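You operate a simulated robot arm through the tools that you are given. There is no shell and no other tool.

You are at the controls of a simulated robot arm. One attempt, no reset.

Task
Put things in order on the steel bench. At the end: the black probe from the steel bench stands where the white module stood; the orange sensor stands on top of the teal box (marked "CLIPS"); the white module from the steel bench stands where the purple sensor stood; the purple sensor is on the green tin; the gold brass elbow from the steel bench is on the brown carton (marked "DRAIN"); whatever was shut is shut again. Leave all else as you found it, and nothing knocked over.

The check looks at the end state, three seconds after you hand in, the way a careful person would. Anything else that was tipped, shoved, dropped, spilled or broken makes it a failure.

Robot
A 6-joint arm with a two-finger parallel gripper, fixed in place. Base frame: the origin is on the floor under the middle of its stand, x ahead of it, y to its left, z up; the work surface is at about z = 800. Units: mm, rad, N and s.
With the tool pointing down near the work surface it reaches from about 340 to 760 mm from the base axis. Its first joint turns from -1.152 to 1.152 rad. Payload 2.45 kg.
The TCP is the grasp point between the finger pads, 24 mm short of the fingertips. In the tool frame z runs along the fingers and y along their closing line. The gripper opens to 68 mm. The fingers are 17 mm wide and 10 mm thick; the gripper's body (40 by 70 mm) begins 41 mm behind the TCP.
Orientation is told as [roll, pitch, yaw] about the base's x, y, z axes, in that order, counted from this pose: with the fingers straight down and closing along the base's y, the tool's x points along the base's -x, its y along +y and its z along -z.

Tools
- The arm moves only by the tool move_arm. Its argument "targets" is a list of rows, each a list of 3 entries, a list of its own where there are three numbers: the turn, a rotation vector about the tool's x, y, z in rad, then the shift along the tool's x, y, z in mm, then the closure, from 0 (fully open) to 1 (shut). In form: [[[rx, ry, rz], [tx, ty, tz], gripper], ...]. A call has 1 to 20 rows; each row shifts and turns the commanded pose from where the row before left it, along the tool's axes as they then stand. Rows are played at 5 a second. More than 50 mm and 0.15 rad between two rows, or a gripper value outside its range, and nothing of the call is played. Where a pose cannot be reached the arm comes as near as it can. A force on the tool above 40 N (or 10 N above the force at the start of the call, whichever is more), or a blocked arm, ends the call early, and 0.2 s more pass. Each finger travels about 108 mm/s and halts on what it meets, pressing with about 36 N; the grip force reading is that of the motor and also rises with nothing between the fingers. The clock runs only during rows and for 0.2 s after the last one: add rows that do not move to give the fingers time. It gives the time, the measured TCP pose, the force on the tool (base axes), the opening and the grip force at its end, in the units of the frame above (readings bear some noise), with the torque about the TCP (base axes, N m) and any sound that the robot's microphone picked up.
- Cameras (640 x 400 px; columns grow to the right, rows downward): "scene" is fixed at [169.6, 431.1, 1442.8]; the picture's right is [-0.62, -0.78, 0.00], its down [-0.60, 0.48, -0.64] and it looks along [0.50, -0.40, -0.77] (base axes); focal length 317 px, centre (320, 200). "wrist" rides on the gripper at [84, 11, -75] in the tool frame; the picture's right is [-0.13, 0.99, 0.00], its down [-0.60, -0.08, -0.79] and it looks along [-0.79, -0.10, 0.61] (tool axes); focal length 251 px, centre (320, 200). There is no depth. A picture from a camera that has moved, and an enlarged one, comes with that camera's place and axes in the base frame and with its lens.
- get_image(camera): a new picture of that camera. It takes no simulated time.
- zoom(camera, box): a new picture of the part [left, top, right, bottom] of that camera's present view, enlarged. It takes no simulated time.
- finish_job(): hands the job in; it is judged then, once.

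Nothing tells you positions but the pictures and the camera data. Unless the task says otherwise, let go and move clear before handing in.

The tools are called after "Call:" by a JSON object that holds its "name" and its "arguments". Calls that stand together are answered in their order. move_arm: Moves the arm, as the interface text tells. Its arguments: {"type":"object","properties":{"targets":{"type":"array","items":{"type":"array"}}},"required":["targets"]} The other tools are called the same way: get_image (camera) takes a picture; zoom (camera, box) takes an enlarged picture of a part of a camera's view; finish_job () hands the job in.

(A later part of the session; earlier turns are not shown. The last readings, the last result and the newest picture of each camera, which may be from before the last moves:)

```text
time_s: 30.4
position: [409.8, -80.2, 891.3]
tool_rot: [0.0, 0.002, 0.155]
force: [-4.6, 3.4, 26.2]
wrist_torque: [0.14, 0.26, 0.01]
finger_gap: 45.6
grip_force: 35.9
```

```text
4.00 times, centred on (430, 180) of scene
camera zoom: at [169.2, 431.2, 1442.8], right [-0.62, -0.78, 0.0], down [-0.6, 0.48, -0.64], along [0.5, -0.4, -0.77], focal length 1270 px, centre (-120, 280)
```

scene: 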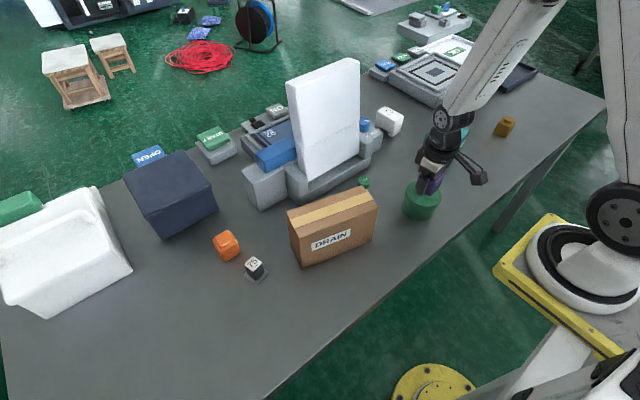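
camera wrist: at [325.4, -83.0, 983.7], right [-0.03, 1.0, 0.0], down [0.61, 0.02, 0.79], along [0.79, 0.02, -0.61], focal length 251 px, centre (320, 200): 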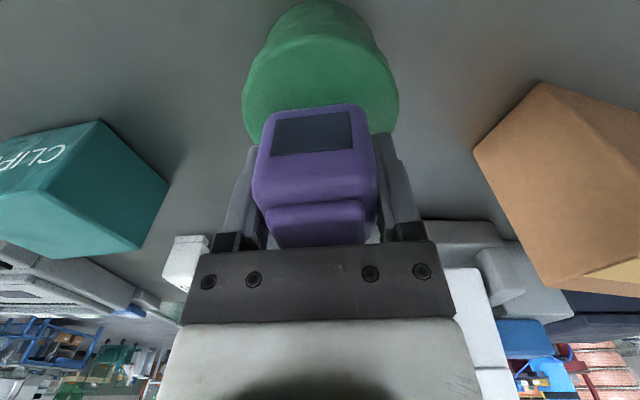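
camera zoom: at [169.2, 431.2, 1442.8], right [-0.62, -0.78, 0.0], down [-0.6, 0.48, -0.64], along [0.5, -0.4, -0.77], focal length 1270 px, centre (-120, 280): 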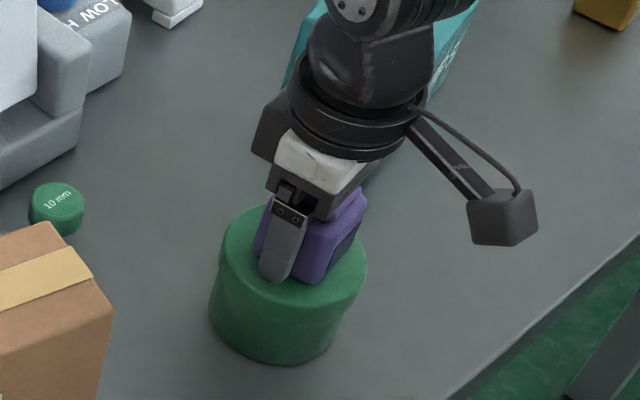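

It is in contact with the tin. I'll ease off the pressure slightly, then open and back straight up.

Call:
{"name": "move_arm", "arguments": {"targets": [[[0, 0, 0], [0, 0, -1], 1], [[0, 0, 0], [0, 0, 0], 1]]}}

Call:
{"name": "move_arm", "arguments": {"targets": [[[0, 0, 0], [0, 0, -0.5], 0.3], [[0, 0, 0], [0, 0, 0], 0.15], [[0, 0, 0], [0, 0, 0], 0], [[0, 0, 0], [0, 0, 0], 0]]}}

Call:
{"name": "get_image", "arguments": {"camera": "wrist"}}

```text
time_s: 31.0
position: [409.2, -79.7, 890.5]
tool_rot: [0.001, 0.001, 0.156]
force: [0.3, 0.5, 0.5]
wrist_torque: [-0.01, -0.03, 0.02]
finger_gap: 45.7
grip_force: 35.5
```

```text
time_s: 32.0
position: [410.1, -80.7, 892.2]
tool_rot: [0.0, 0.001, 0.155]
force: [-0.1, 0.1, -0.1]
wrist_torque: [0.0, -0.01, 0.01]
finger_gap: 68.0
grip_force: 0.1
```

```text
taken
camera wrist: at [325.1, -82.6, 968.0], right [-0.03, 1.0, 0.0], down [0.61, 0.02, 0.79], along [0.79, 0.02, -0.61], focal length 251 px, centre (320, 200)
```

wrist: 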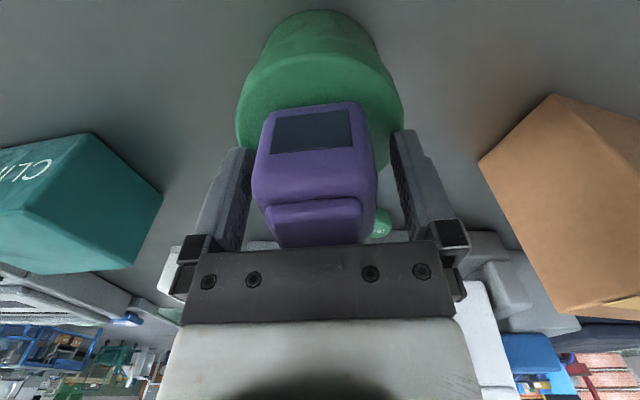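

The purple sensor is released on the tin. I'll rise clear and check it, then go around to the white module. The tall white panel near x 590–660, y -50 to 125 reaches z≈1112, so I'll stay well away from it.

Call:
{"name": "move_arm", "arguments": {"targets": [[[0, 0, 0], [0, 0, -10], 0], [[0, 0, 0], [0, 0, -30], 0], [[0, 0, 0], [0, 0, -45], 0], [[0, 0, 0], [0, 0, -45], 0], [[0, 0, 0], [0, 0, -10], 0], [[0, 0, 0], [-24.9, -26.8, 0], 0], [[0, 0, 0], [-24.9, -26.8, 0], 0], [[0, 0, 0], [-24.9, -26.8, 0], 0], [[0, 0, 0], [-24.9, -26.8, 0], 0], [[0, 0, 0], [-24.9, -26.8, 0], 0], [[0, 0, 0], [-24.9, -26.8, 0], 0], [[0, 0, 0], [-24.9, -26.8, 0], 0], [[0, 0, 0], [-24.9, -26.8, 0], 0], [[0, 0, 0.075], [0, 0, 30], 0], [[0, 0, 0], [0, 0, 30], 0], [[0, 0, 0], [0, 0, 0], 0]]}}

Call:
{"name": "get_image", "arguments": {"camera": "wrist"}}

Call:
{"name": "get_image", "arguments": {"camera": "scene"}}

Call:
{"name": "zoom", "arguments": {"camera": "wrist", "box": [220, 40, 440, 190]}}

```text
time_s: 35.4
position: [642.7, -260.3, 972.5]
tool_rot: [0.0, 0.0, 0.079]
force: [0.9, 0.0, 0.2]
wrist_torque: [0.01, -0.01, 0.0]
finger_gap: 68.1
grip_force: 0.1
```

```text
taken
camera wrist: at [556.9, -257.4, 1048.4], right [0.05, 1.0, 0.0], down [0.61, -0.03, 0.79], along [0.79, -0.04, -0.61], focal length 251 px, centre (320, 200)
```

wrist: 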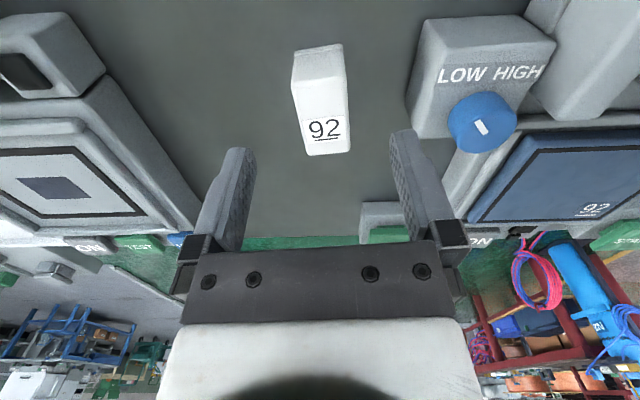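

```text
taken
```

scene: 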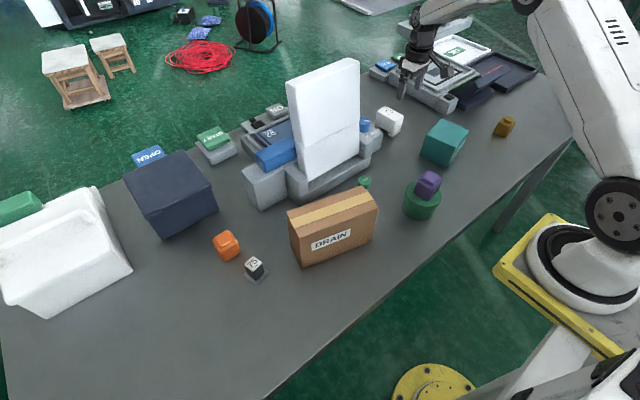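

```text
2.67 times, centred on (330, 115) of wrist
camera zoom: at [556.9, -257.4, 1048.4], right [0.05, 1.0, 0.0], down [0.61, -0.03, 0.79], along [0.79, -0.04, -0.61], focal length 670 px, centre (293, 427)
```

zoom: 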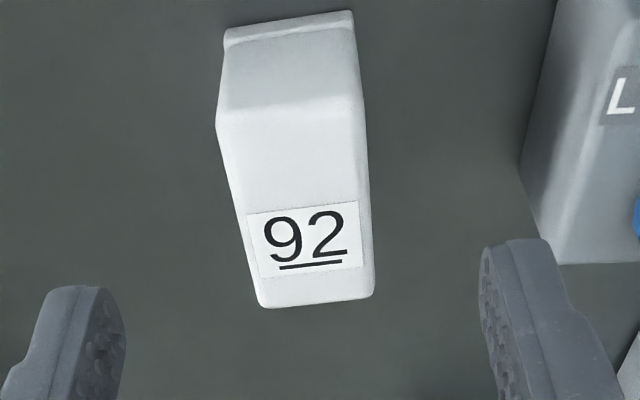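

The purple sensor stands well on the tin. The white module is centred near (689, -261), about 43 mm wide and turned about 5°. I'll move over it and check before going down.

Call:
{"name": "move_arm", "arguments": {"targets": [[[0, 0, -0.01], [-16, -1, 20], 0], [[0, 0, 0], [-16, -1, 20], 0], [[0, 0, 0], [-15, -1, 20], 0], [[0, 0, 0], [0, 0, 5], 0], [[0, 0, 0], [0, 0, 0], 0]]}}

Call:
{"name": "get_image", "arguments": {"camera": "wrist"}}

Call:
{"name": "zoom", "arguments": {"camera": "scene", "box": [340, 40, 500, 180]}}

```text
time_s: 36.6
position: [685.9, -261.3, 905.7]
tool_rot: [0.001, 0.001, 0.09]
force: [-0.1, 0.2, -0.5]
wrist_torque: [0.0, 0.02, 0.01]
finger_gap: 68.0
grip_force: 0.0
```

```text
taken
camera wrist: at [602.2, -257.9, 981.6], right [0.04, 1.0, 0.0], down [0.61, -0.02, 0.79], along [0.79, -0.03, -0.61], focal length 251 px, centre (320, 200)
```

wrist: 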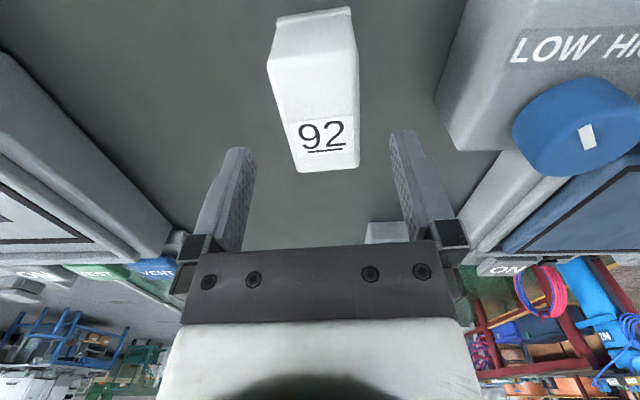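

```text
2.86 times, centred on (420, 110) of scene
camera zoom: at [169.6, 431.1, 1442.8], right [-0.62, -0.78, 0.0], down [-0.6, 0.48, -0.64], along [0.5, -0.4, -0.77], focal length 907 px, centre (34, 457)
```

zoom: 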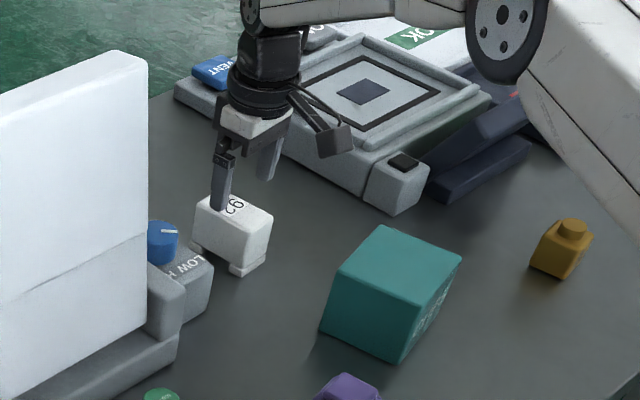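

The centre is confirmed at about (691, -261), and the tool is lined up. I'll lower and take a look before closing.

Call:
{"name": "move_arm", "arguments": {"targets": [[[0, 0, 0], [-3, 0, 25], 0], [[0, 0, 0], [0, 0, 30], 0], [[0, 0, 0], [0, 0, 18], 0], [[0, 0, 0], [0, 0, 6.5], 0], [[0, 0, 0], [0, 0, 0], 0]]}}

Call:
{"name": "get_image", "arguments": {"camera": "wrist"}}

```text
time_s: 37.8
position: [690.5, -260.4, 827.1]
tool_rot: [0.0, 0.0, 0.091]
force: [-0.2, 1.1, 0.0]
wrist_torque: [0.03, -0.02, 0.0]
finger_gap: 67.9
grip_force: 0.0
```

```text
taken
camera wrist: at [604.7, -257.2, 903.0], right [0.04, 1.0, 0.0], down [0.61, -0.02, 0.79], along [0.79, -0.03, -0.61], focal length 251 px, centre (320, 200)
```

wrist: 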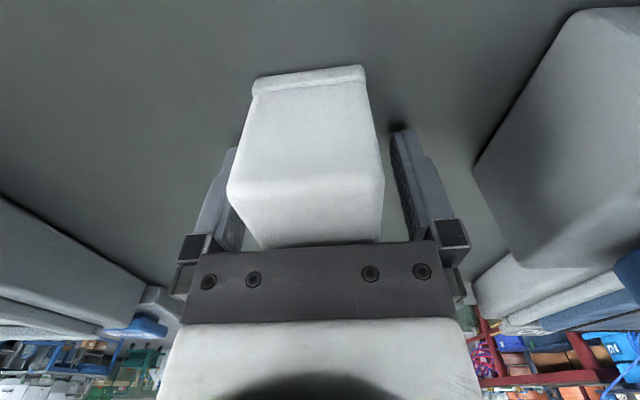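

The module is centred between the fingers. I'll close fully and lift a few millimetres to test the grip.

Call:
{"name": "move_arm", "arguments": {"targets": [[[0, 0, 0], [0, 0, 0], 1], [[0, 0, 0], [0, 0, 0], 1], [[0, 0, 0], [0, 0, 0], 1], [[0, 0, 0], [0, 0, -2], 1], [[0, 0, 0], [0, 0, -3], 1], [[0, 0, 0], [0, 0, -4], 1], [[0, 0, 0], [0, 0, 0], 1]]}}

Call:
{"name": "get_image", "arguments": {"camera": "wrist"}}

```text
time_s: 39.4
position: [688.1, -259.8, 835.5]
tool_rot: [0.001, 0.0, 0.092]
force: [0.2, 0.3, -1.8]
wrist_torque: [-0.03, 0.05, 0.01]
finger_gap: 43.5
grip_force: 36.3
```

```text
taken
camera wrist: at [604.2, -257.4, 912.2], right [0.04, 1.0, 0.0], down [0.61, -0.02, 0.79], along [0.79, -0.03, -0.61], focal length 251 px, centre (320, 200)
```

wrist: 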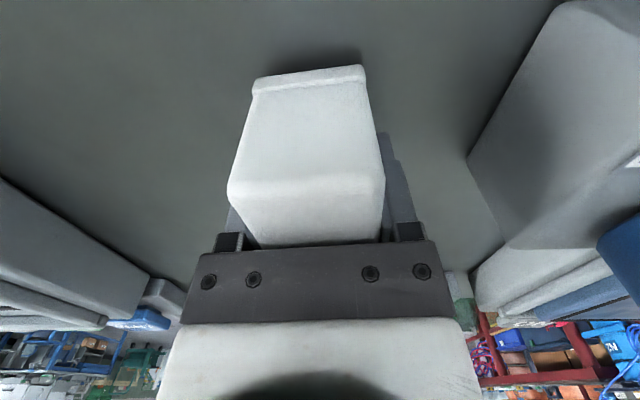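

The module is held firmly at 43.5 mm. I'll lift it clear and then pull it back toward the robot, away from the panel.

Call:
{"name": "move_arm", "arguments": {"targets": [[[0, 0, 0], [0, 0, -6], 1], [[0, 0, 0], [0, 0, -12], 1], [[0, 0, 0], [0, 0, -20], 1], [[0, 0, 0], [0, 0, -24], 1], [[0, 0, 0], [0, 0, -24], 1], [[0, 0, 0], [0, 0, -24], 1], [[0, 0, 0], [0, 0, -24], 1], [[0, 0, 0], [0, 0, -16], 1], [[0, 0, 0], [8, 3, -6], 1], [[0, 0, 0], [18, 6, -10], 1], [[0, 0, 0], [26, 9, -8], 1], [[0, 0, 0], [26, 9, 0], 1], [[0, 0, 0], [26, 9, 0], 1], [[0, 0, 0], [26, 9, 0], 1], [[0, 0, 0], [26, 9, 0], 1], [[0, 0, 0], [26, 9, 0], 1], [[0, 0, 0], [26, 10, 0], 1], [[0, 0, 0], [17, 7, 0], 1], [[0, 0, 0], [8, 3, 0], 1]]}}

Call:
{"name": "get_image", "arguments": {"camera": "wrist"}}

Call:
{"name": "get_image", "arguments": {"camera": "scene"}}

```text
time_s: 43.4
position: [450.1, -197.9, 1010.5]
tool_rot: [0.0, -0.001, 0.092]
force: [0.6, 0.0, -0.8]
wrist_torque: [0.03, 0.03, 0.0]
finger_gap: 43.8
grip_force: 35.9
```

```text
taken
camera wrist: at [365.0, -195.7, 1086.7], right [0.04, 1.0, 0.0], down [0.61, -0.02, 0.79], along [0.79, -0.03, -0.61], focal length 251 px, centre (320, 200)
```

wrist: 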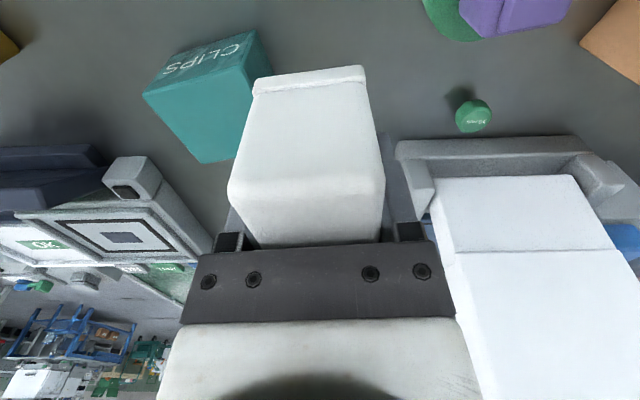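

```text
taken
```

scene: 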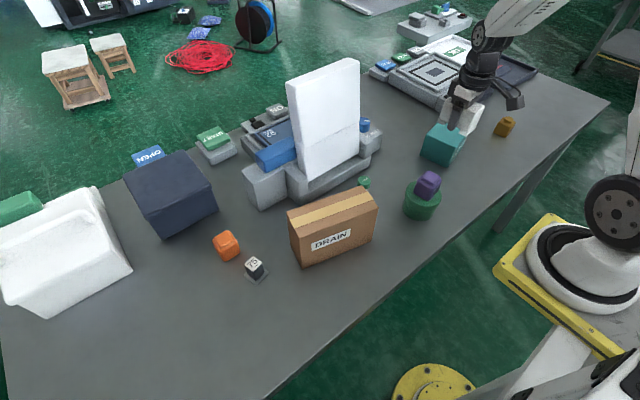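

The module is still held well. I'll cross above the tin and carton toward the purple sensor's old spot.

Call:
{"name": "move_arm", "arguments": {"targets": [[[0, 0, 0], [-1, 8, 0], 1], [[0, 0, 0], [-2.1, 16, 0], 1], [[0, 0, 0], [-3.1, 24, 0], 1], [[0, 0, 0], [-3.9, 30, 0], 1], [[0, 0, 0], [-3.9, 30, 0], 1], [[0, 0, 0], [-3.9, 30, 0], 1], [[0, 0, 0], [-3.9, 30, 0], 1], [[0, 0, 0], [-3.9, 30, 0], 1], [[0, 0, 0], [-3.9, 30, 0], 1], [[0, 0, 0], [-3.9, 30, 0], 1], [[0, 0, 0], [-3.9, 30, 0], 1], [[0, 0, 0], [-3.9, 30, 0], 1], [[0, 0, 0], [-3.9, 30, 0], 1], [[0, 0, 0], [-3.9, 30, 0], 1], [[0, 0, 0], [-3.9, 30, 0], 1], [[0, 0, 0], [-3.9, 30, 0], 1], [[0, 0, 0], [-2.6, 20, 0], 1], [[0, 0, 0], [-1.3, 10, 0], 1]]}}

Call:
{"name": "move_arm", "arguments": {"targets": [[[0, 0, 0], [-1, 8, 0], 1], [[0, 0, 0], [-2, 16, 0], 1], [[0, 0, 0], [-3, 24, 0], 1], [[0, 0, 0], [-3.5, 28, 0], 1], [[0, 0, 0], [-3.5, 28, 0], 1], [[0, 0, 0], [-3.5, 28, 0], 1], [[0, 0, 0], [-2.5, 20, 0], 1], [[0, 0, 0], [-1.7, 13, 0], 1], [[0, 0, 0], [0, 0, 0], 1]]}}

Call:
{"name": "get_image", "arguments": {"camera": "wrist"}}

Call:
{"name": "get_image", "arguments": {"camera": "scene"}}

```text
time_s: 47.2
position: [468.5, 273.1, 1008.4]
tool_rot: [0.001, 0.0, 0.088]
force: [0.0, 0.2, -2.1]
wrist_torque: [-0.02, -0.02, 0.02]
finger_gap: 43.7
grip_force: 36.0
```

```text
time_s: 49.2
position: [475.2, 438.9, 1009.1]
tool_rot: [0.0, 0.0, 0.089]
force: [0.0, -0.1, -1.3]
wrist_torque: [0.04, 0.01, 0.01]
finger_gap: 43.8
grip_force: 35.9
```

```text
taken
camera wrist: at [390.2, 441.9, 1085.4], right [0.04, 1.0, 0.0], down [0.61, -0.02, 0.79], along [0.79, -0.03, -0.61], focal length 251 px, centre (320, 200)
```

wrist: 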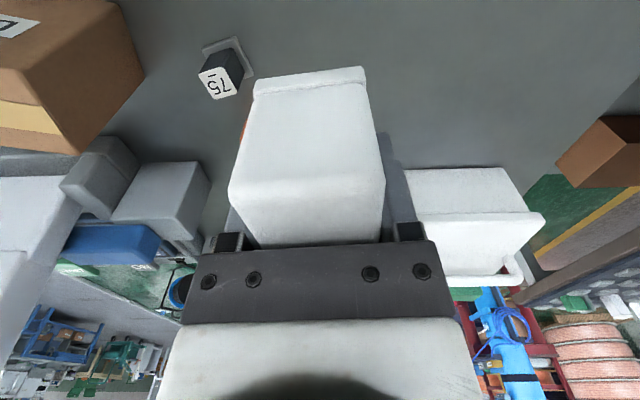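

```text
taken
```

scene: 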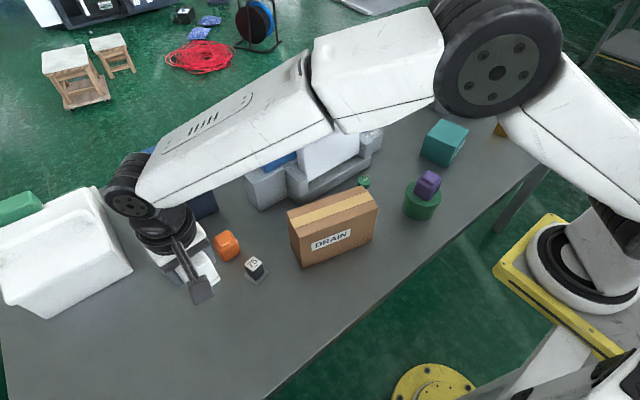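

I'm above the purple sensor's old spot at (474, 439). I'll lower the module and creep in to contact.

Call:
{"name": "move_arm", "arguments": {"targets": [[[0, 0, 0], [0.5, 0.5, 12], 1], [[0, 0, 0], [0.5, 0, 20], 1], [[0, 0, 0], [0, 0, 26], 1], [[0, 0, 0], [0, 0, 28], 1], [[0, 0, 0], [0, 0, 28], 1], [[0, 0, 0], [0, 0, 28], 1], [[0, 0, 0], [0, 0, 20], 1], [[0, 0, 0], [0, 0, 10], 1], [[0, 0, 0], [0, 0, 5], 1], [[0, 0, 0], [0, 0, 0], 1]]}}

Call:
{"name": "move_arm", "arguments": {"targets": [[[0, 0, 0], [0, 0, 2], 1], [[0, 0, 0], [0, 0, 2], 1], [[0, 0, 0], [0, 0, 0], 1]]}}

Call:
{"name": "get_image", "arguments": {"camera": "wrist"}}

```text
time_s: 51.4
position: [473.2, 440.1, 833.4]
tool_rot: [-0.001, -0.001, 0.089]
force: [0.5, 0.8, -1.6]
wrist_torque: [0.0, -0.02, -0.01]
finger_gap: 43.8
grip_force: 35.9
```

```text
time_s: 52.2
position: [474.4, 439.7, 830.6]
tool_rot: [0.0, 0.0, 0.092]
force: [-0.2, -0.4, -2.0]
wrist_torque: [-0.03, 0.0, 0.02]
finger_gap: 43.5
grip_force: 36.1
```

```text
taken
camera wrist: at [388.6, 443.1, 905.9], right [0.04, 1.0, 0.0], down [0.61, -0.02, 0.79], along [0.79, -0.03, -0.61], focal length 251 px, centre (320, 200)
```

wrist: 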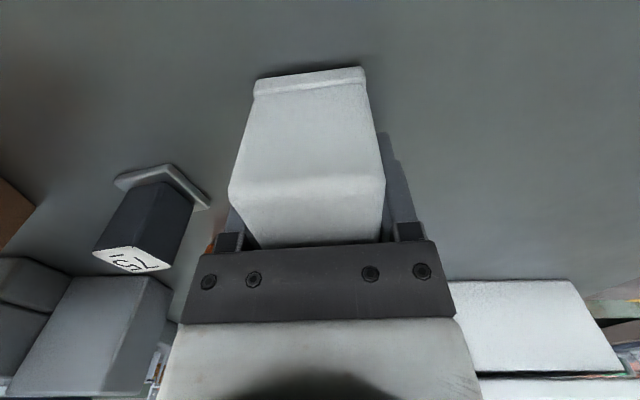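

Call:
{"name": "move_arm", "arguments": {"targets": [[[0, 0, 0], [0, 0, 1], 1], [[0, 0, 0], [0, 0, 1], 1], [[0, 0, 0], [0, 0, 0], 1]]}}

Call:
{"name": "move_arm", "arguments": {"targets": [[[0, 0, 0], [0, 0, 1], 1], [[0, 0, 0], [0, 0, 0], 1]]}}

```text
time_s: 53.0
position: [473.5, 440.0, 828.3]
tool_rot: [0.0, 0.001, 0.089]
force: [-0.3, 0.0, -1.7]
wrist_torque: [0.01, 0.0, 0.01]
finger_gap: 43.7
grip_force: 35.8
```

```text
time_s: 53.6
position: [474.4, 439.7, 826.2]
tool_rot: [0.0, 0.0, 0.09]
force: [-0.3, -0.5, 1.5]
wrist_torque: [-0.1, -0.11, -0.04]
finger_gap: 43.6
grip_force: 36.1
```

The module has just touched the bench. I'll open slowly and back straight up.

Call:
{"name": "move_arm", "arguments": {"targets": [[[0, 0, 0], [0, 0, 0], 0.3], [[0, 0, 0], [0, 0, 0], 0.15], [[0, 0, 0], [0, 0, 0], 0], [[0, 0, 0], [0, 0, 0], 0]]}}

Call:
{"name": "move_arm", "arguments": {"targets": [[[0, 0, 0], [0, 0, -10], 0], [[0, 0, 0], [0, 0, -25], 0], [[0, 0, 0], [0, 0, -40], 0], [[0, 0, 0], [0, 0, -40], 0], [[0, 0, 0], [0, 0, -35], 0], [[0, 0, 0], [0, 0, 0], 0]]}}

Call:
{"name": "get_image", "arguments": {"camera": "wrist"}}

Call:
{"name": "get_image", "arguments": {"camera": "scene"}}

```text
time_s: 54.6
position: [472.8, 440.6, 827.4]
tool_rot: [0.002, 0.0, 0.091]
force: [-0.6, 0.0, 0.2]
wrist_torque: [0.03, 0.0, 0.03]
finger_gap: 68.2
grip_force: 0.0
```

```text
time_s: 56.0
position: [473.3, 439.5, 974.9]
tool_rot: [-0.002, -0.001, 0.091]
force: [-0.2, 0.3, 0.2]
wrist_torque: [-0.01, -0.03, 0.0]
finger_gap: 67.9
grip_force: 0.1
```

```text
taken
camera wrist: at [389.2, 442.4, 1051.7], right [0.04, 1.0, 0.0], down [0.61, -0.02, 0.79], along [0.79, -0.03, -0.61], focal length 251 px, centre (320, 200)
```

wrist: 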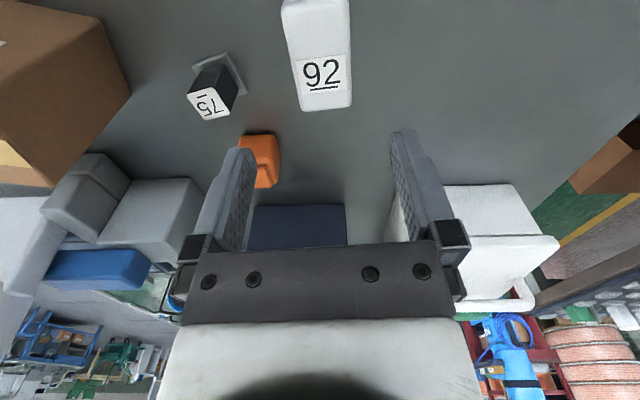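

```text
taken
```

scene: 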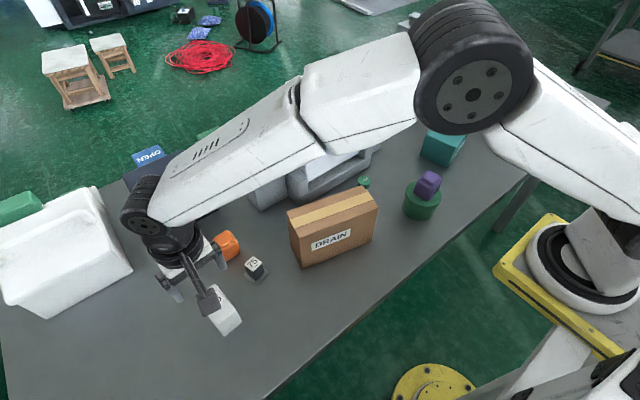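

The white module stands on the purple sensor's old spot. Next is the black probe near (515, 340): I'll move above it and turn to match.

Call:
{"name": "move_arm", "arguments": {"targets": [[[0, 0, 0], [-11, -34.5, 0], 0], [[0, 0, 0], [-11, -34.5, 0], 0], [[0, 0, 0], [-11, -34.5, 0], 0], [[0, 0, -0.075], [0, 0, 30], 0], [[0, 0, -0.075], [0, 0, 30], 0], [[0, 0, 0], [0, 0, 0], 0]]}}

Call:
{"name": "get_image", "arguments": {"camera": "wrist"}}

Call:
{"name": "zoom", "arguments": {"camera": "wrist", "box": [220, 20, 460, 200]}}

Call:
{"name": "zoom", "arguments": {"camera": "scene", "box": [160, 210, 300, 350]}}

```text
time_s: 57.4
position: [515.7, 340.4, 915.7]
tool_rot: [0.0, 0.001, 0.242]
force: [-0.2, -0.2, 0.0]
wrist_torque: [0.03, 0.02, 0.0]
finger_gap: 67.8
grip_force: 0.0
```

```text
taken
camera wrist: at [431.2, 330.0, 991.5], right [-0.11, 0.99, 0.0], down [0.61, 0.07, 0.79], along [0.79, 0.09, -0.61], focal length 251 px, centre (320, 200)
```

wrist: 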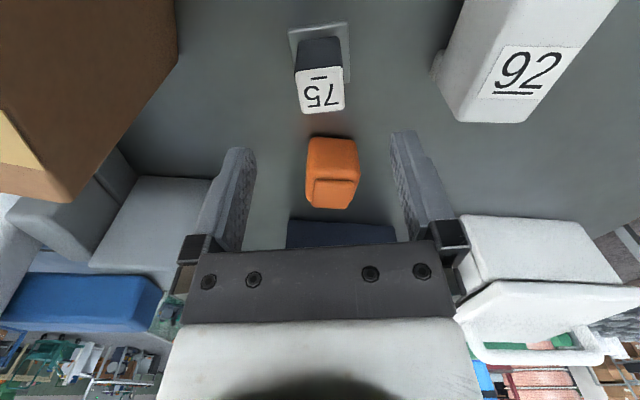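

```text
2.22 times, centred on (340, 110) of wrist
camera zoom: at [431.2, 330.0, 991.5], right [-0.11, 0.99, 0.0], down [0.61, 0.07, 0.79], along [0.79, 0.09, -0.61], focal length 559 px, centre (276, 400)
```

zoom: 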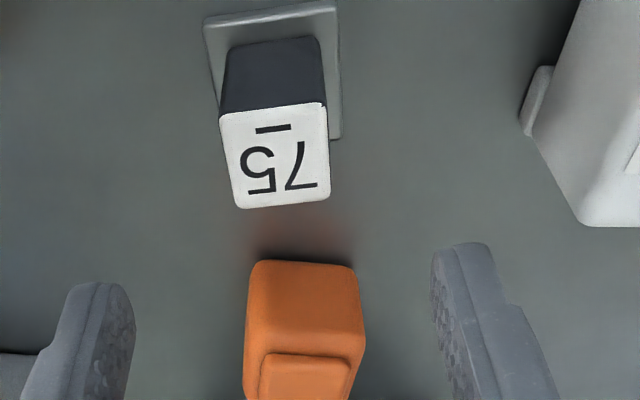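

```text
2.86 times, centred on (230, 280) of scene
camera zoom: at [169.6, 431.1, 1442.8], right [-0.62, -0.78, 0.0], down [-0.6, 0.48, -0.64], along [0.5, -0.4, -0.77], focal length 907 px, centre (577, -29)
```

zoom: 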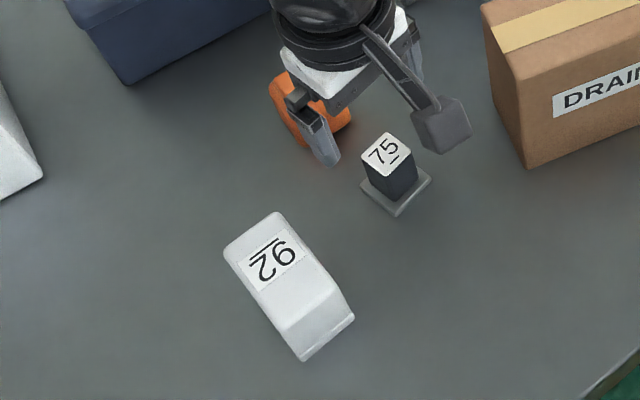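

The probe centre is (512, 339.6), turned 0.24 rad; the body is about 27 mm square and stands on its 40 mm foot. I'll lower so the fingertips stay above the foot, and grip the body.

Call:
{"name": "move_arm", "arguments": {"targets": [[[0, 0, 0], [3.3, 0.5, 30], 0], [[0, 0, 0], [0, 0, 30], 0], [[0, 0, 0], [0, 0, 17], 0], [[0, 0, 0], [0, 0, 7], 0], [[0, 0, 0], [0, 0, 0], 0]]}}

Call:
{"name": "get_image", "arguments": {"camera": "wrist"}}

Call:
{"name": "zoom", "arguments": {"camera": "scene", "box": [200, 220, 300, 300]}}

```text
time_s: 58.6
position: [512.4, 340.9, 832.6]
tool_rot: [0.0, 0.0, 0.24]
force: [0.8, 0.8, 0.7]
wrist_torque: [-0.01, 0.01, 0.01]
finger_gap: 68.1
grip_force: 0.1
```

```text
taken
camera wrist: at [428.4, 330.8, 908.4], right [-0.11, 0.99, 0.0], down [0.61, 0.07, 0.79], along [0.79, 0.09, -0.61], focal length 251 px, centre (320, 200)
```

wrist: 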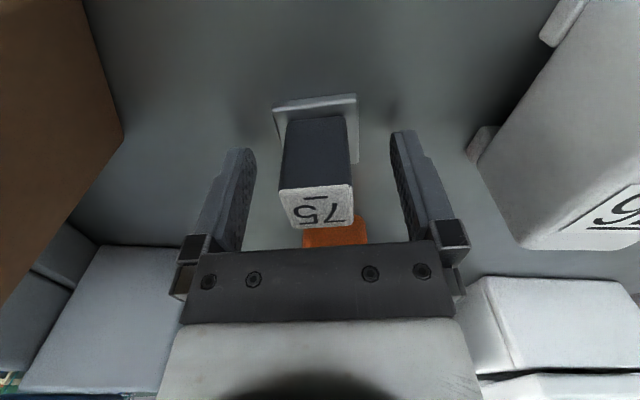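

```text
5.00 times, centred on (250, 260) of scene
camera zoom: at [169.6, 431.1, 1442.8], right [-0.62, -0.78, 0.0], down [-0.6, 0.48, -0.64], along [0.5, -0.4, -0.77], focal length 1587 px, centre (670, -100)
```

zoom: 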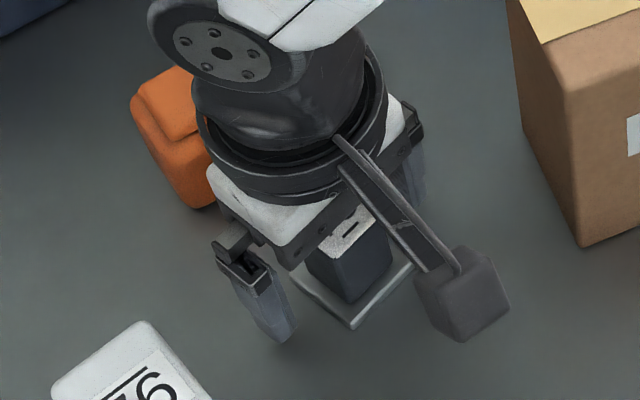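

The fingers straddle the probe evenly. I'll close and do a small test lift.

Call:
{"name": "move_arm", "arguments": {"targets": [[[0, 0, 0], [0, 0, 0], 0.4], [[0, 0, 0], [0, 0, 0], 1], [[0, 0, 0], [0, 0, 0], 1], [[0, 0, 0], [0, 0, 0], 1], [[0, 0, 0], [0, 0, -2], 1], [[0, 0, 0], [0, 0, -3], 1], [[0, 0, 0], [0, 0, -4], 1], [[0, 0, 0], [0, 0, 0], 1]]}}

Call:
{"name": "get_image", "arguments": {"camera": "wrist"}}

Call:
{"name": "zoom", "arguments": {"camera": "scene", "box": [200, 220, 300, 300]}}

```text
time_s: 60.4
position: [512.3, 340.4, 841.1]
tool_rot: [0.0, 0.0, 0.242]
force: [0.6, 0.3, -0.4]
wrist_torque: [0.0, -0.02, -0.02]
finger_gap: 27.5
grip_force: 34.9
```

```text
taken
camera wrist: at [427.7, 329.7, 917.4], right [-0.11, 0.99, 0.0], down [0.61, 0.07, 0.79], along [0.79, 0.09, -0.61], focal length 251 px, centre (320, 200)
```

wrist: 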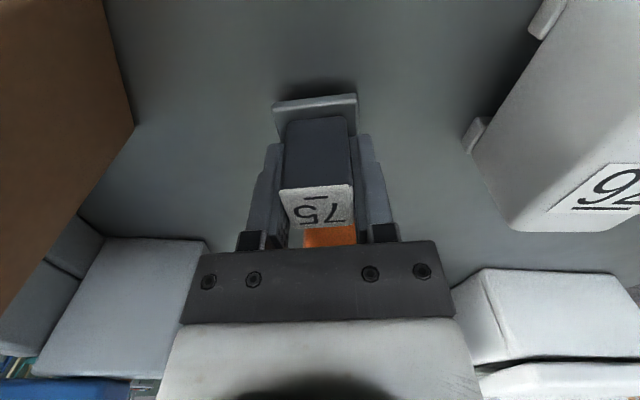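

```text
5.00 times, centred on (250, 260) of scene
camera zoom: at [169.6, 431.1, 1442.8], right [-0.62, -0.78, 0.0], down [-0.6, 0.48, -0.64], along [0.5, -0.4, -0.77], focal length 1587 px, centre (670, -100)
```

zoom: 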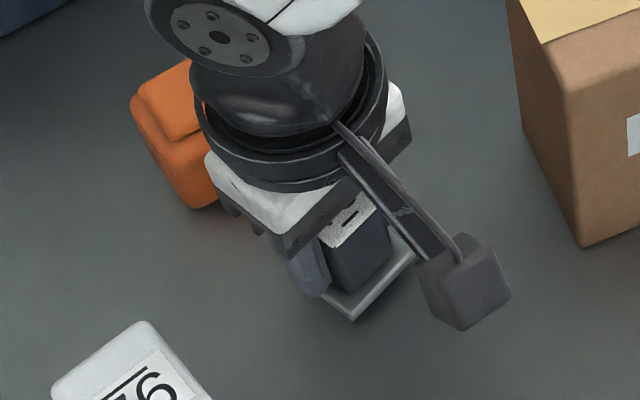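

The foot plate came up with the probe, so it is part of it, and the grip is firm. I'll lift high, turn to match the module's old angle, and start back across.

Call:
{"name": "move_arm", "arguments": {"targets": [[[0, 0, 0], [0, 0, -6], 1], [[0, 0, 0], [0, 0, -12], 1], [[0, 0, 0], [0, 0, -20], 1], [[0, 0, 0], [0, 0, -26], 1], [[0, 0, 0], [0, 0, -28], 1], [[0, 0, 0], [0, 0, -28], 1], [[0, 0, 0], [0, 0, -26], 1], [[0, 0, 0], [0, 0, -15], 1], [[0, 0, 0], [0, 0, -8], 1], [[0, 0, 0.075], [0, 0, 0], 1], [[0, 0, 0.075], [0, 0, 0], 1], [[0, 0, 0], [4, -10, 0], 1], [[0, 0, 0], [7, -18, 0], 1], [[0, 0, 0], [10, -26, 0], 1], [[0, 0, 0], [12, -30, 0], 1], [[0, 0, 0], [12, -30, 0], 1], [[0, 0, 0], [12, -30, 0], 1], [[0, 0, 0], [10, -24, 0], 1], [[0, 0, 0], [7, -16, 0], 1]]}}

Call:
{"name": "get_image", "arguments": {"camera": "wrist"}}

Call:
{"name": "get_image", "arguments": {"camera": "scene"}}

```text
time_s: 64.4
position: [454.7, 150.3, 1011.4]
tool_rot: [-0.001, 0.0, 0.09]
force: [-0.8, -0.2, -0.8]
wrist_torque: [-0.02, 0.03, -0.03]
finger_gap: 27.3
grip_force: 36.1
```

```text
taken
camera wrist: at [370.3, 151.8, 1087.0], right [0.04, 1.0, 0.0], down [0.61, -0.02, 0.79], along [0.79, -0.03, -0.61], focal length 251 px, centre (320, 200)
```

wrist: 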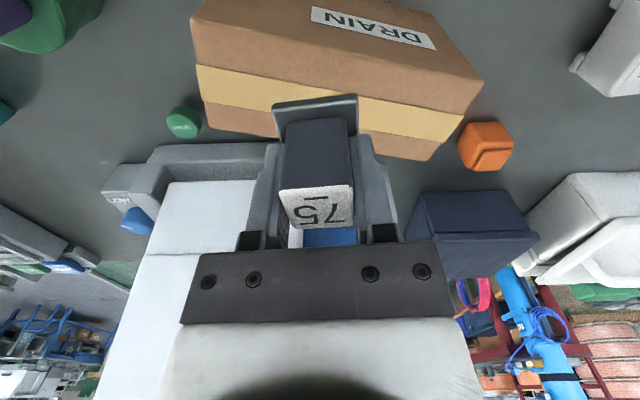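

```text
taken
```

scene: 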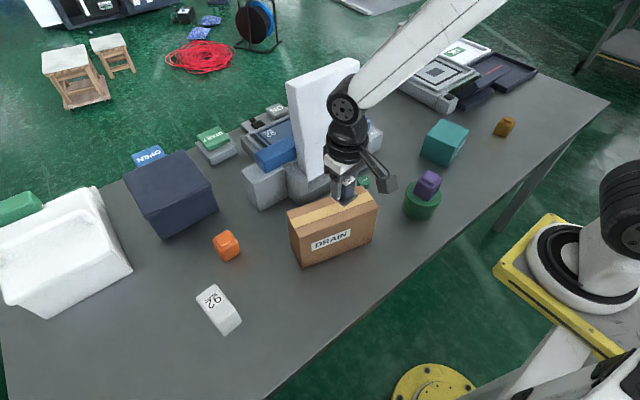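

It's steady. I'll continue across the tin side, then out toward the white module's old spot.

Call:
{"name": "move_arm", "arguments": {"targets": [[[0, 0, 0], [1.1, -10, 0], 1], [[0, 0, 0], [1.9, -18, 0], 1], [[0, 0, 0], [2.8, -26, 0], 1], [[0, 0, 0], [3.2, -30, 0], 1], [[0, 0, 0], [3.2, -30, 0], 1], [[0, 0, 0], [3.2, -30, 0], 1], [[0, 0, 0], [3.2, -30, 0], 1], [[0, 0, 0], [3.2, -30, 0], 1], [[0, 0, 0], [3.2, -30, 0], 1], [[0, 0, 0], [3.2, -30, 0], 1], [[0, 0, 0], [3.2, -30, 0], 1], [[0, 0, 0], [2.8, -26, 0], 1], [[0, 0, 0], [1.7, -16, 0], 1], [[0, 0, 0], [1.1, -10, 0], 1]]}}

Call:
{"name": "move_arm", "arguments": {"targets": [[[0, 0, 0], [-8, -3, 0], 1], [[0, 0, 0], [-18, -6, 0], 1], [[0, 0, 0], [-26, -9, 0], 1], [[0, 0, 0], [-28, -10, 0], 1], [[0, 0, 0], [-28, -10, 0], 1], [[0, 0, 0], [-28, -10, 0], 1], [[0, 0, 0], [-28, -10, 0], 1], [[0, 0, 0], [-26, -10, 0], 1], [[0, 0, 0], [-22, -9, 0], 1], [[0, 0, 0], [-14, -5, 0], 1], [[0, 0, 0], [-7, -3, 0], 1], [[0, 0, 0], [0, 0, 0], 1]]}}

Call:
{"name": "get_image", "arguments": {"camera": "wrist"}}

Call:
{"name": "get_image", "arguments": {"camera": "scene"}}

```text
time_s: 67.4
position: [448.2, -198.7, 1010.0]
tool_rot: [-0.001, -0.001, 0.09]
force: [-0.4, -0.5, 0.1]
wrist_torque: [0.0, 0.02, 0.02]
finger_gap: 27.5
grip_force: 36.2
```

```text
time_s: 70.0
position: [688.1, -262.7, 1009.3]
tool_rot: [0.0, 0.001, 0.091]
force: [-0.2, -0.6, -0.8]
wrist_torque: [-0.03, -0.02, 0.0]
finger_gap: 27.4
grip_force: 35.9
```

```text
taken
camera wrist: at [603.7, -259.2, 1085.8], right [0.04, 1.0, 0.0], down [0.61, -0.02, 0.79], along [0.79, -0.03, -0.61], focal length 251 px, centre (320, 200)
```

wrist: 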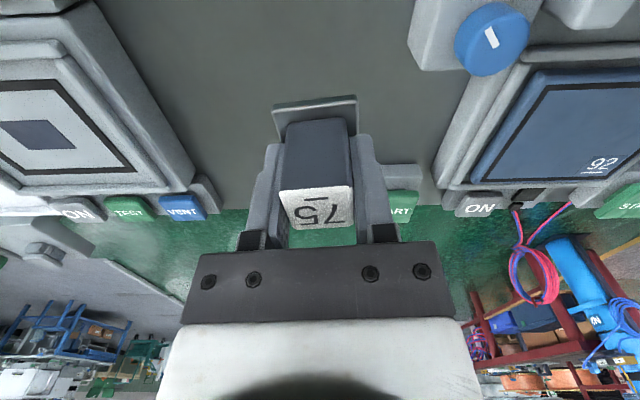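

```text
taken
```

scene: 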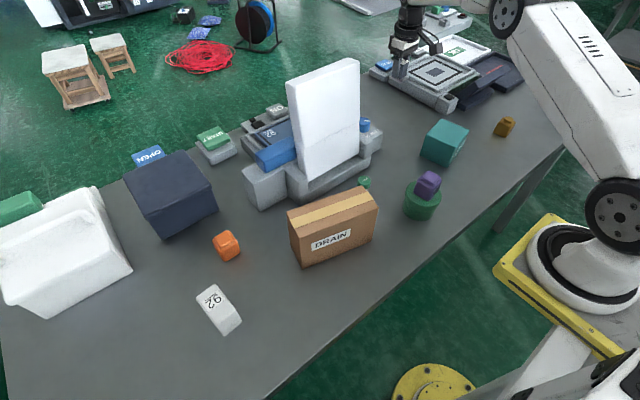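

I'm over the module's old spot. I'll correct by 2 mm, lower, then creep to contact.

Call:
{"name": "move_arm", "arguments": {"targets": [[[0, 0, 0], [-2.2, 1.4, 12], 1], [[0, 0, 0], [0, 0, 20], 1], [[0, 0, 0], [0, 0, 26], 1], [[0, 0, 0], [0, 0, 28], 1], [[0, 0, 0], [0, 0, 28], 1], [[0, 0, 0], [0, 0, 26], 1], [[0, 0, 0], [0, 0, 18], 1], [[0, 0, 0], [0, 0, 10], 1], [[0, 0, 0], [0, 0, 4], 1], [[0, 0, 0], [0, 0, 0], 1]]}}

Call:
{"name": "move_arm", "arguments": {"targets": [[[0, 0, 0], [0, 0, 1.5], 1], [[0, 0, 0], [0, 0, 1.5], 1], [[0, 0, 0], [0, 0, 0], 1]]}}

Call:
{"name": "move_arm", "arguments": {"targets": [[[0, 0, 0], [0, 0, 1], 1], [[0, 0, 0], [0, 0, 1], 1], [[0, 0, 0], [0, 0, 0], 1]]}}

Call:
{"name": "get_image", "arguments": {"camera": "wrist"}}

```text
time_s: 72.2
position: [690.8, -261.1, 838.9]
tool_rot: [0.0, -0.001, 0.09]
force: [0.4, 0.3, -1.4]
wrist_torque: [0.0, 0.02, 0.02]
finger_gap: 27.4
grip_force: 36.7
```

```text
time_s: 73.0
position: [691.0, -260.7, 835.3]
tool_rot: [-0.001, -0.002, 0.089]
force: [-0.6, 0.0, -0.3]
wrist_torque: [0.01, -0.05, -0.01]
finger_gap: 27.7
grip_force: 36.1
```

```text
time_s: 73.8
position: [691.7, -259.7, 834.0]
tool_rot: [0.001, -0.002, 0.09]
force: [0.5, -0.4, -0.6]
wrist_torque: [0.01, -0.01, 0.02]
finger_gap: 27.5
grip_force: 36.4
```

```text
taken
camera wrist: at [606.3, -257.5, 909.7], right [0.04, 1.0, 0.0], down [0.61, -0.02, 0.79], along [0.79, -0.03, -0.61], focal length 251 px, centre (320, 200)
```

wrist: 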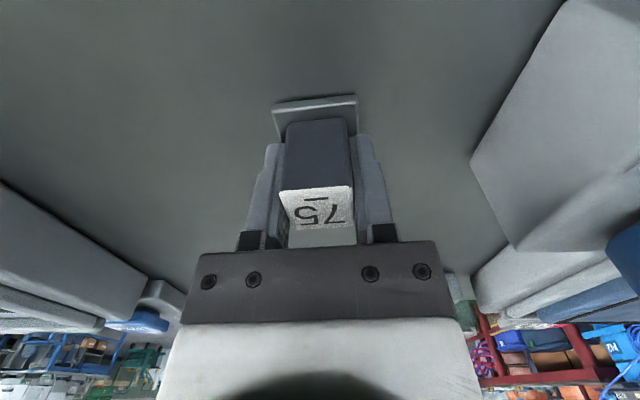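

Call:
{"name": "move_arm", "arguments": {"targets": [[[0, 0, 0], [0, 0, 1], 1], [[0, 0, 0], [0, 0, 0], 1]]}}

Call:
{"name": "move_arm", "arguments": {"targets": [[[0, 0, 0], [0, 0, 0.7], 1], [[0, 0, 0], [0, 0, 0], 1]]}}

```text
time_s: 74.4
position: [691.4, -260.7, 832.9]
tool_rot: [-0.001, 0.0, 0.091]
force: [0.6, 0.9, -0.1]
wrist_torque: [-0.03, 0.02, -0.04]
finger_gap: 27.5
grip_force: 36.2
```

```text
time_s: 75.0
position: [692.0, -261.0, 832.2]
tool_rot: [0.001, -0.002, 0.09]
force: [0.8, 1.8, 2.6]
wrist_torque: [0.04, 0.08, 0.02]
finger_gap: 27.4
grip_force: 35.6
```

The probe has touched the bench. I'll open and back straight up.

Call:
{"name": "move_arm", "arguments": {"targets": [[[0, 0, 0], [0, 0, 0], 0.5], [[0, 0, 0], [0, 0, 0], 0.3], [[0, 0, 0], [0, 0, 0], 0.1], [[0, 0, 0], [0, 0, 0], 0], [[0, 0, 0], [0, 0, 0], 0]]}}

Call:
{"name": "move_arm", "arguments": {"targets": [[[0, 0, 0], [0, 0, -10], 0], [[0, 0, 0], [0, 0, -25], 0], [[0, 0, 0], [0, 0, -40], 0], [[0, 0, 0], [0, 0, -40], 0], [[0, 0, 0], [0, 0, -35], 0], [[0, 0, 0], [0, 0, 0], 0]]}}

Call:
{"name": "get_image", "arguments": {"camera": "wrist"}}

Call:
{"name": "get_image", "arguments": {"camera": "scene"}}

```text
time_s: 76.2
position: [691.1, -260.3, 831.1]
tool_rot: [0.0, 0.001, 0.09]
force: [-0.1, -0.3, 0.3]
wrist_torque: [0.02, 0.01, 0.01]
finger_gap: 67.9
grip_force: 0.0
```

```text
time_s: 77.6
position: [691.3, -258.7, 982.2]
tool_rot: [-0.001, 0.0, 0.092]
force: [-0.9, 0.0, 0.3]
wrist_torque: [0.0, -0.01, 0.02]
finger_gap: 68.1
grip_force: 0.1
```

```text
taken
camera wrist: at [605.8, -256.3, 1057.4], right [0.04, 1.0, 0.0], down [0.61, -0.02, 0.79], along [0.79, -0.03, -0.61], focal length 251 px, centre (320, 200)
```

wrist: 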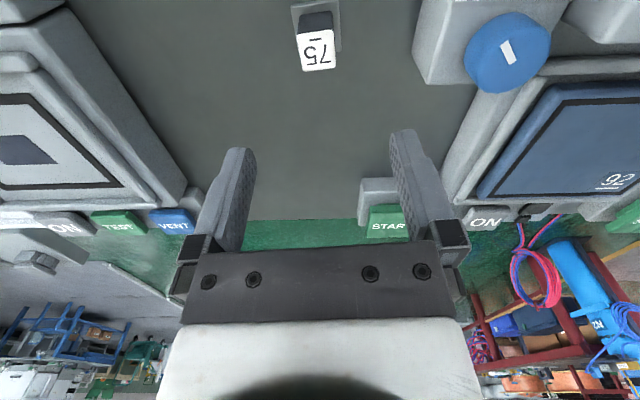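

```text
taken
```

scene: 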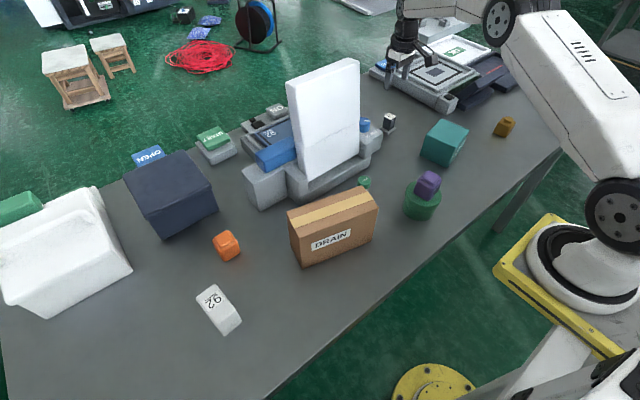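

The probe stands where the white module was. Next I'll pull back and swing over to look at the gold elbow.

Call:
{"name": "move_arm", "arguments": {"targets": [[[0, 0, 0], [25, -3, 0], 0], [[0, 0, 0], [40, -4, 0], 0], [[0, 0, 0], [45, -5, 0], 0], [[0, 0, 0], [45, -5, 0], 0], [[0, 0, 0], [45, -5, 0], 0], [[0, 0, 0], [16, -37, 0], 0], [[0, 0, 0], [16, -37, 0], 0], [[0, 0, 0], [16, -37, 0], 0], [[0, 0, 0], [16, -37, 0], 0], [[0, 0, 0], [16, -37, 0], 0], [[0, 0, 0], [0, 0, 0], 0]]}}

Call:
{"name": "get_image", "arguments": {"camera": "wrist"}}

Call:
{"name": "zoom", "arguments": {"camera": "wrist", "box": [200, 0, 440, 150]}}

Call:
{"name": "zoom", "arguments": {"camera": "scene", "box": [460, 80, 560, 160]}}

```text
time_s: 80.0
position: [429.7, -492.7, 980.5]
tool_rot: [-0.002, 0.001, 0.091]
force: [0.0, 0.5, -0.1]
wrist_torque: [0.02, 0.0, 0.02]
finger_gap: 68.3
grip_force: 0.0
```

```text
taken
camera wrist: at [344.8, -489.9, 1056.1], right [0.04, 1.0, 0.0], down [0.61, -0.02, 0.79], along [0.79, -0.03, -0.61], focal length 251 px, centre (320, 200)
```

wrist: 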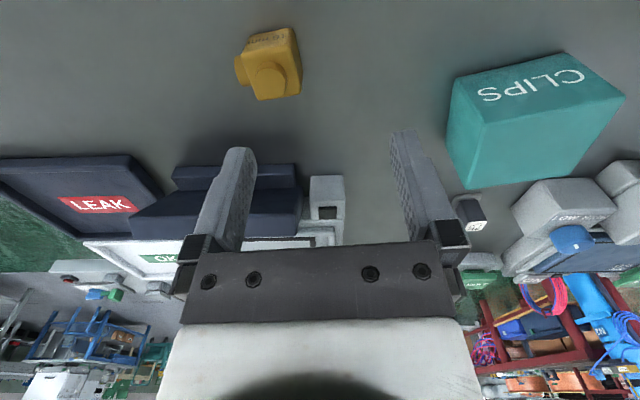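

```text
2.67 times, centred on (320, 75) of wrist
camera zoom: at [344.8, -489.9, 1056.1], right [0.04, 1.0, 0.0], down [0.61, -0.02, 0.79], along [0.79, -0.03, -0.61], focal length 670 px, centre (320, 533)
```

zoom: 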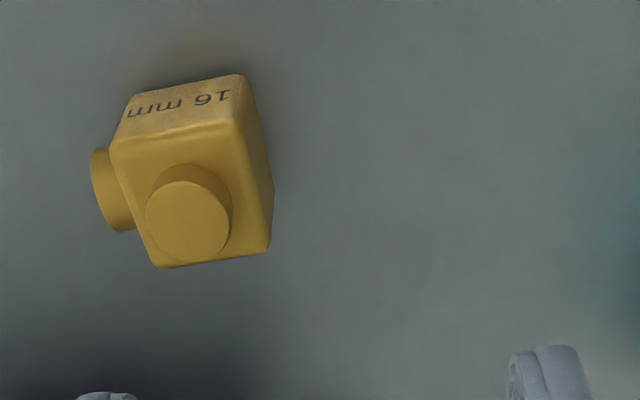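

```text
5.00 times, centred on (510, 120) of scene
camera zoom: at [169.6, 431.0, 1442.8], right [-0.62, -0.78, 0.0], down [-0.6, 0.48, -0.64], along [0.5, -0.4, -0.77], focal length 1587 px, centre (-630, 600)
```

zoom: 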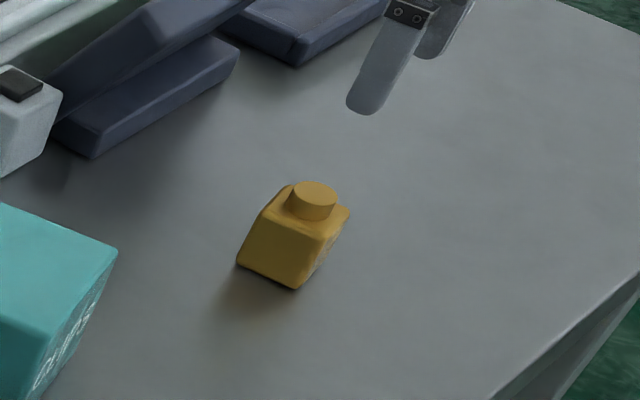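

The elbow is a block about 40 mm square and 36 mm high at (450, -535), turned about 9°, with one stub on top and one on its -y side. I'll turn the tool a quarter turn so the fingers close on the two flat faces.

Call:
{"name": "move_arm", "arguments": {"targets": [[[0, 0, 0], [-8, -22, 0], 0], [[0, 0, 0], [-8, -22, 0], 0], [[0, 0, 0.1375], [0, 0, 0], 0], [[0, 0, 0.1375], [0, 0, 0], 0], [[0, 0, 0.1375], [0, 0, 0], 0], [[0, 0, 0.1375], [0, 0, 0], 0], [[0, 0, 0.1375], [0, 0, 0], 0], [[0, 0, 0.1375], [0, 0, 0], 0], [[0, 0, 0.1375], [0, 0, 0], 0], [[0, 0, 0.1375], [0, 0, 0], 0], [[0, 0, 0.1375], [0, 0, 0], 0], [[0, 0, 0.1375], [0, 0, 0], 0], [[0, 0, 0.1375], [0, 0, 0], 0], [[0, 0, 0], [0, 0, 30], 0], [[0, 0, 0], [0, 0, 30], 0], [[0, 0, 0], [0, 0, 0], 0]]}}

Call:
{"name": "get_image", "arguments": {"camera": "wrist"}}

Call:
{"name": "zoom", "arguments": {"camera": "wrist", "box": [220, 0, 460, 180]}}

Call:
{"name": "get_image", "arguments": {"camera": "scene"}}

```text
time_s: 83.4
position: [450.9, -533.9, 921.5]
tool_rot: [0.0, 0.0, -1.425]
force: [-0.4, 1.0, 1.1]
wrist_torque: [0.01, 0.0, 0.0]
finger_gap: 67.9
grip_force: 0.0
```

```text
taken
camera wrist: at [448.9, -450.2, 997.1], right [1.0, 0.02, 0.0], down [0.01, -0.61, 0.79], along [0.01, -0.79, -0.61], focal length 251 px, centre (320, 200)
```

wrist: 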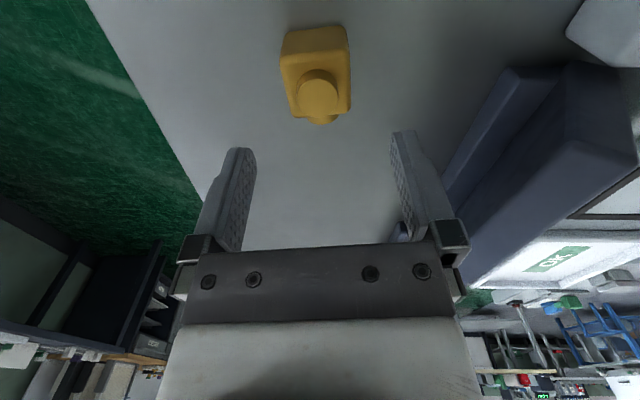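

```text
2.22 times, centred on (340, 90) of wrist
camera zoom: at [448.9, -450.2, 997.1], right [1.0, 0.02, 0.0], down [0.01, -0.61, 0.79], along [0.01, -0.79, -0.61], focal length 559 px, centre (276, 444)
```

zoom: 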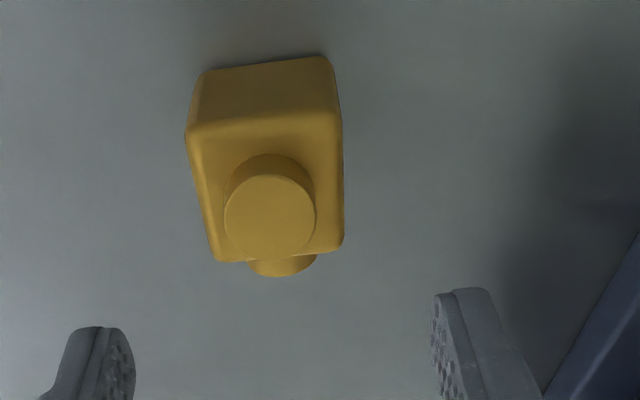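

```text
taken
```

scene: 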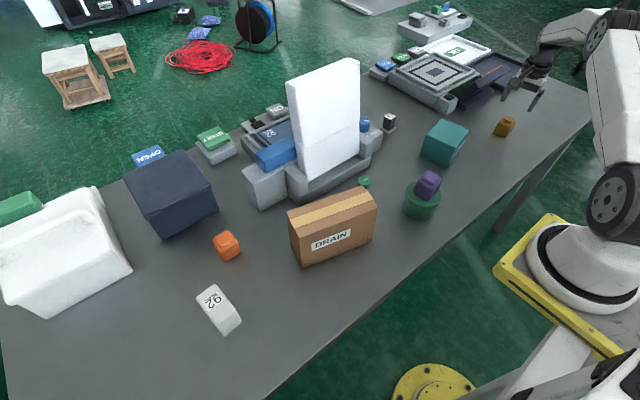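

The elbow body's centre is (448.4, -536.5), turned about 7°. I'll correct and descend with the fingers on the near and far faces.

Call:
{"name": "move_arm", "arguments": {"targets": [[[0, 0, 0.02], [-1.3, -2, 30], 0], [[0, 0, 0], [0, 0, 35], 0], [[0, 0, 0], [0, 0, 20], 0], [[0, 0, 0], [0, 0, 9], 0], [[0, 0, 0], [0, 0, 0], 0]]}}

Call:
{"name": "get_image", "arguments": {"camera": "wrist"}}

```text
time_s: 84.6
position: [447.9, -533.3, 829.5]
tool_rot: [0.001, -0.001, -1.444]
force: [-1.3, 0.2, 0.0]
wrist_torque: [0.0, 0.0, -0.01]
finger_gap: 68.0
grip_force: 0.0
```

```text
taken
camera wrist: at [448.5, -450.3, 904.2], right [1.0, 0.0, 0.0], down [0.0, -0.61, 0.79], along [0.0, -0.79, -0.61], focal length 251 px, centre (320, 200)
```

wrist: 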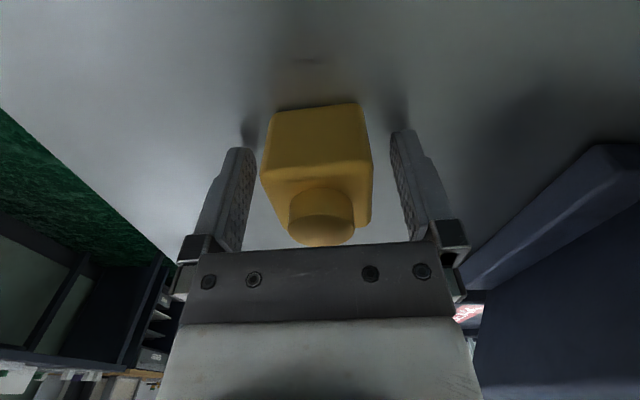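

The fingers straddle the elbow well. I'll close and test lift.

Call:
{"name": "move_arm", "arguments": {"targets": [[[0, 0, 0], [0, 0, 0], 0.2], [[0, 0, 0], [0, 0, 0], 1], [[0, 0, 0], [0, 0, 0], 1], [[0, 0, 0], [0, 0, 0], 1], [[0, 0, 0], [0, 0, -2], 1], [[0, 0, 0], [0, 0, -3], 1], [[0, 0, 0], [0, 0, -4], 1], [[0, 0, 0], [0, 0, 0], 1]]}}

Call:
{"name": "get_image", "arguments": {"camera": "wrist"}}

```text
time_s: 86.4
position: [447.5, -536.7, 837.3]
tool_rot: [0.001, 0.0, -1.444]
force: [-0.3, -0.7, -3.0]
wrist_torque: [0.0, -0.01, -0.01]
finger_gap: 42.9
grip_force: 35.8
```

```text
taken
camera wrist: at [448.3, -451.4, 912.4], right [1.0, 0.0, 0.0], down [0.0, -0.61, 0.79], along [0.0, -0.79, -0.61], focal length 251 px, centre (320, 200)
```

wrist: 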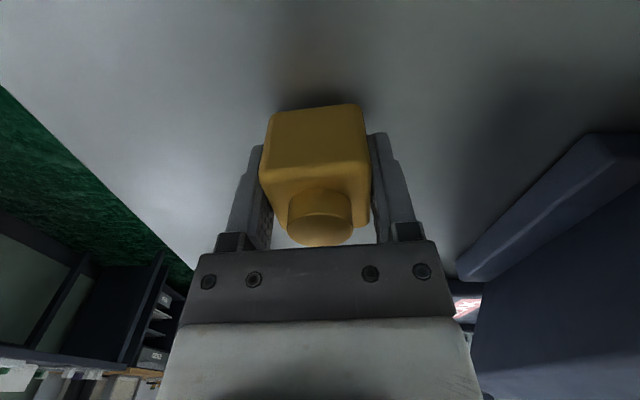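

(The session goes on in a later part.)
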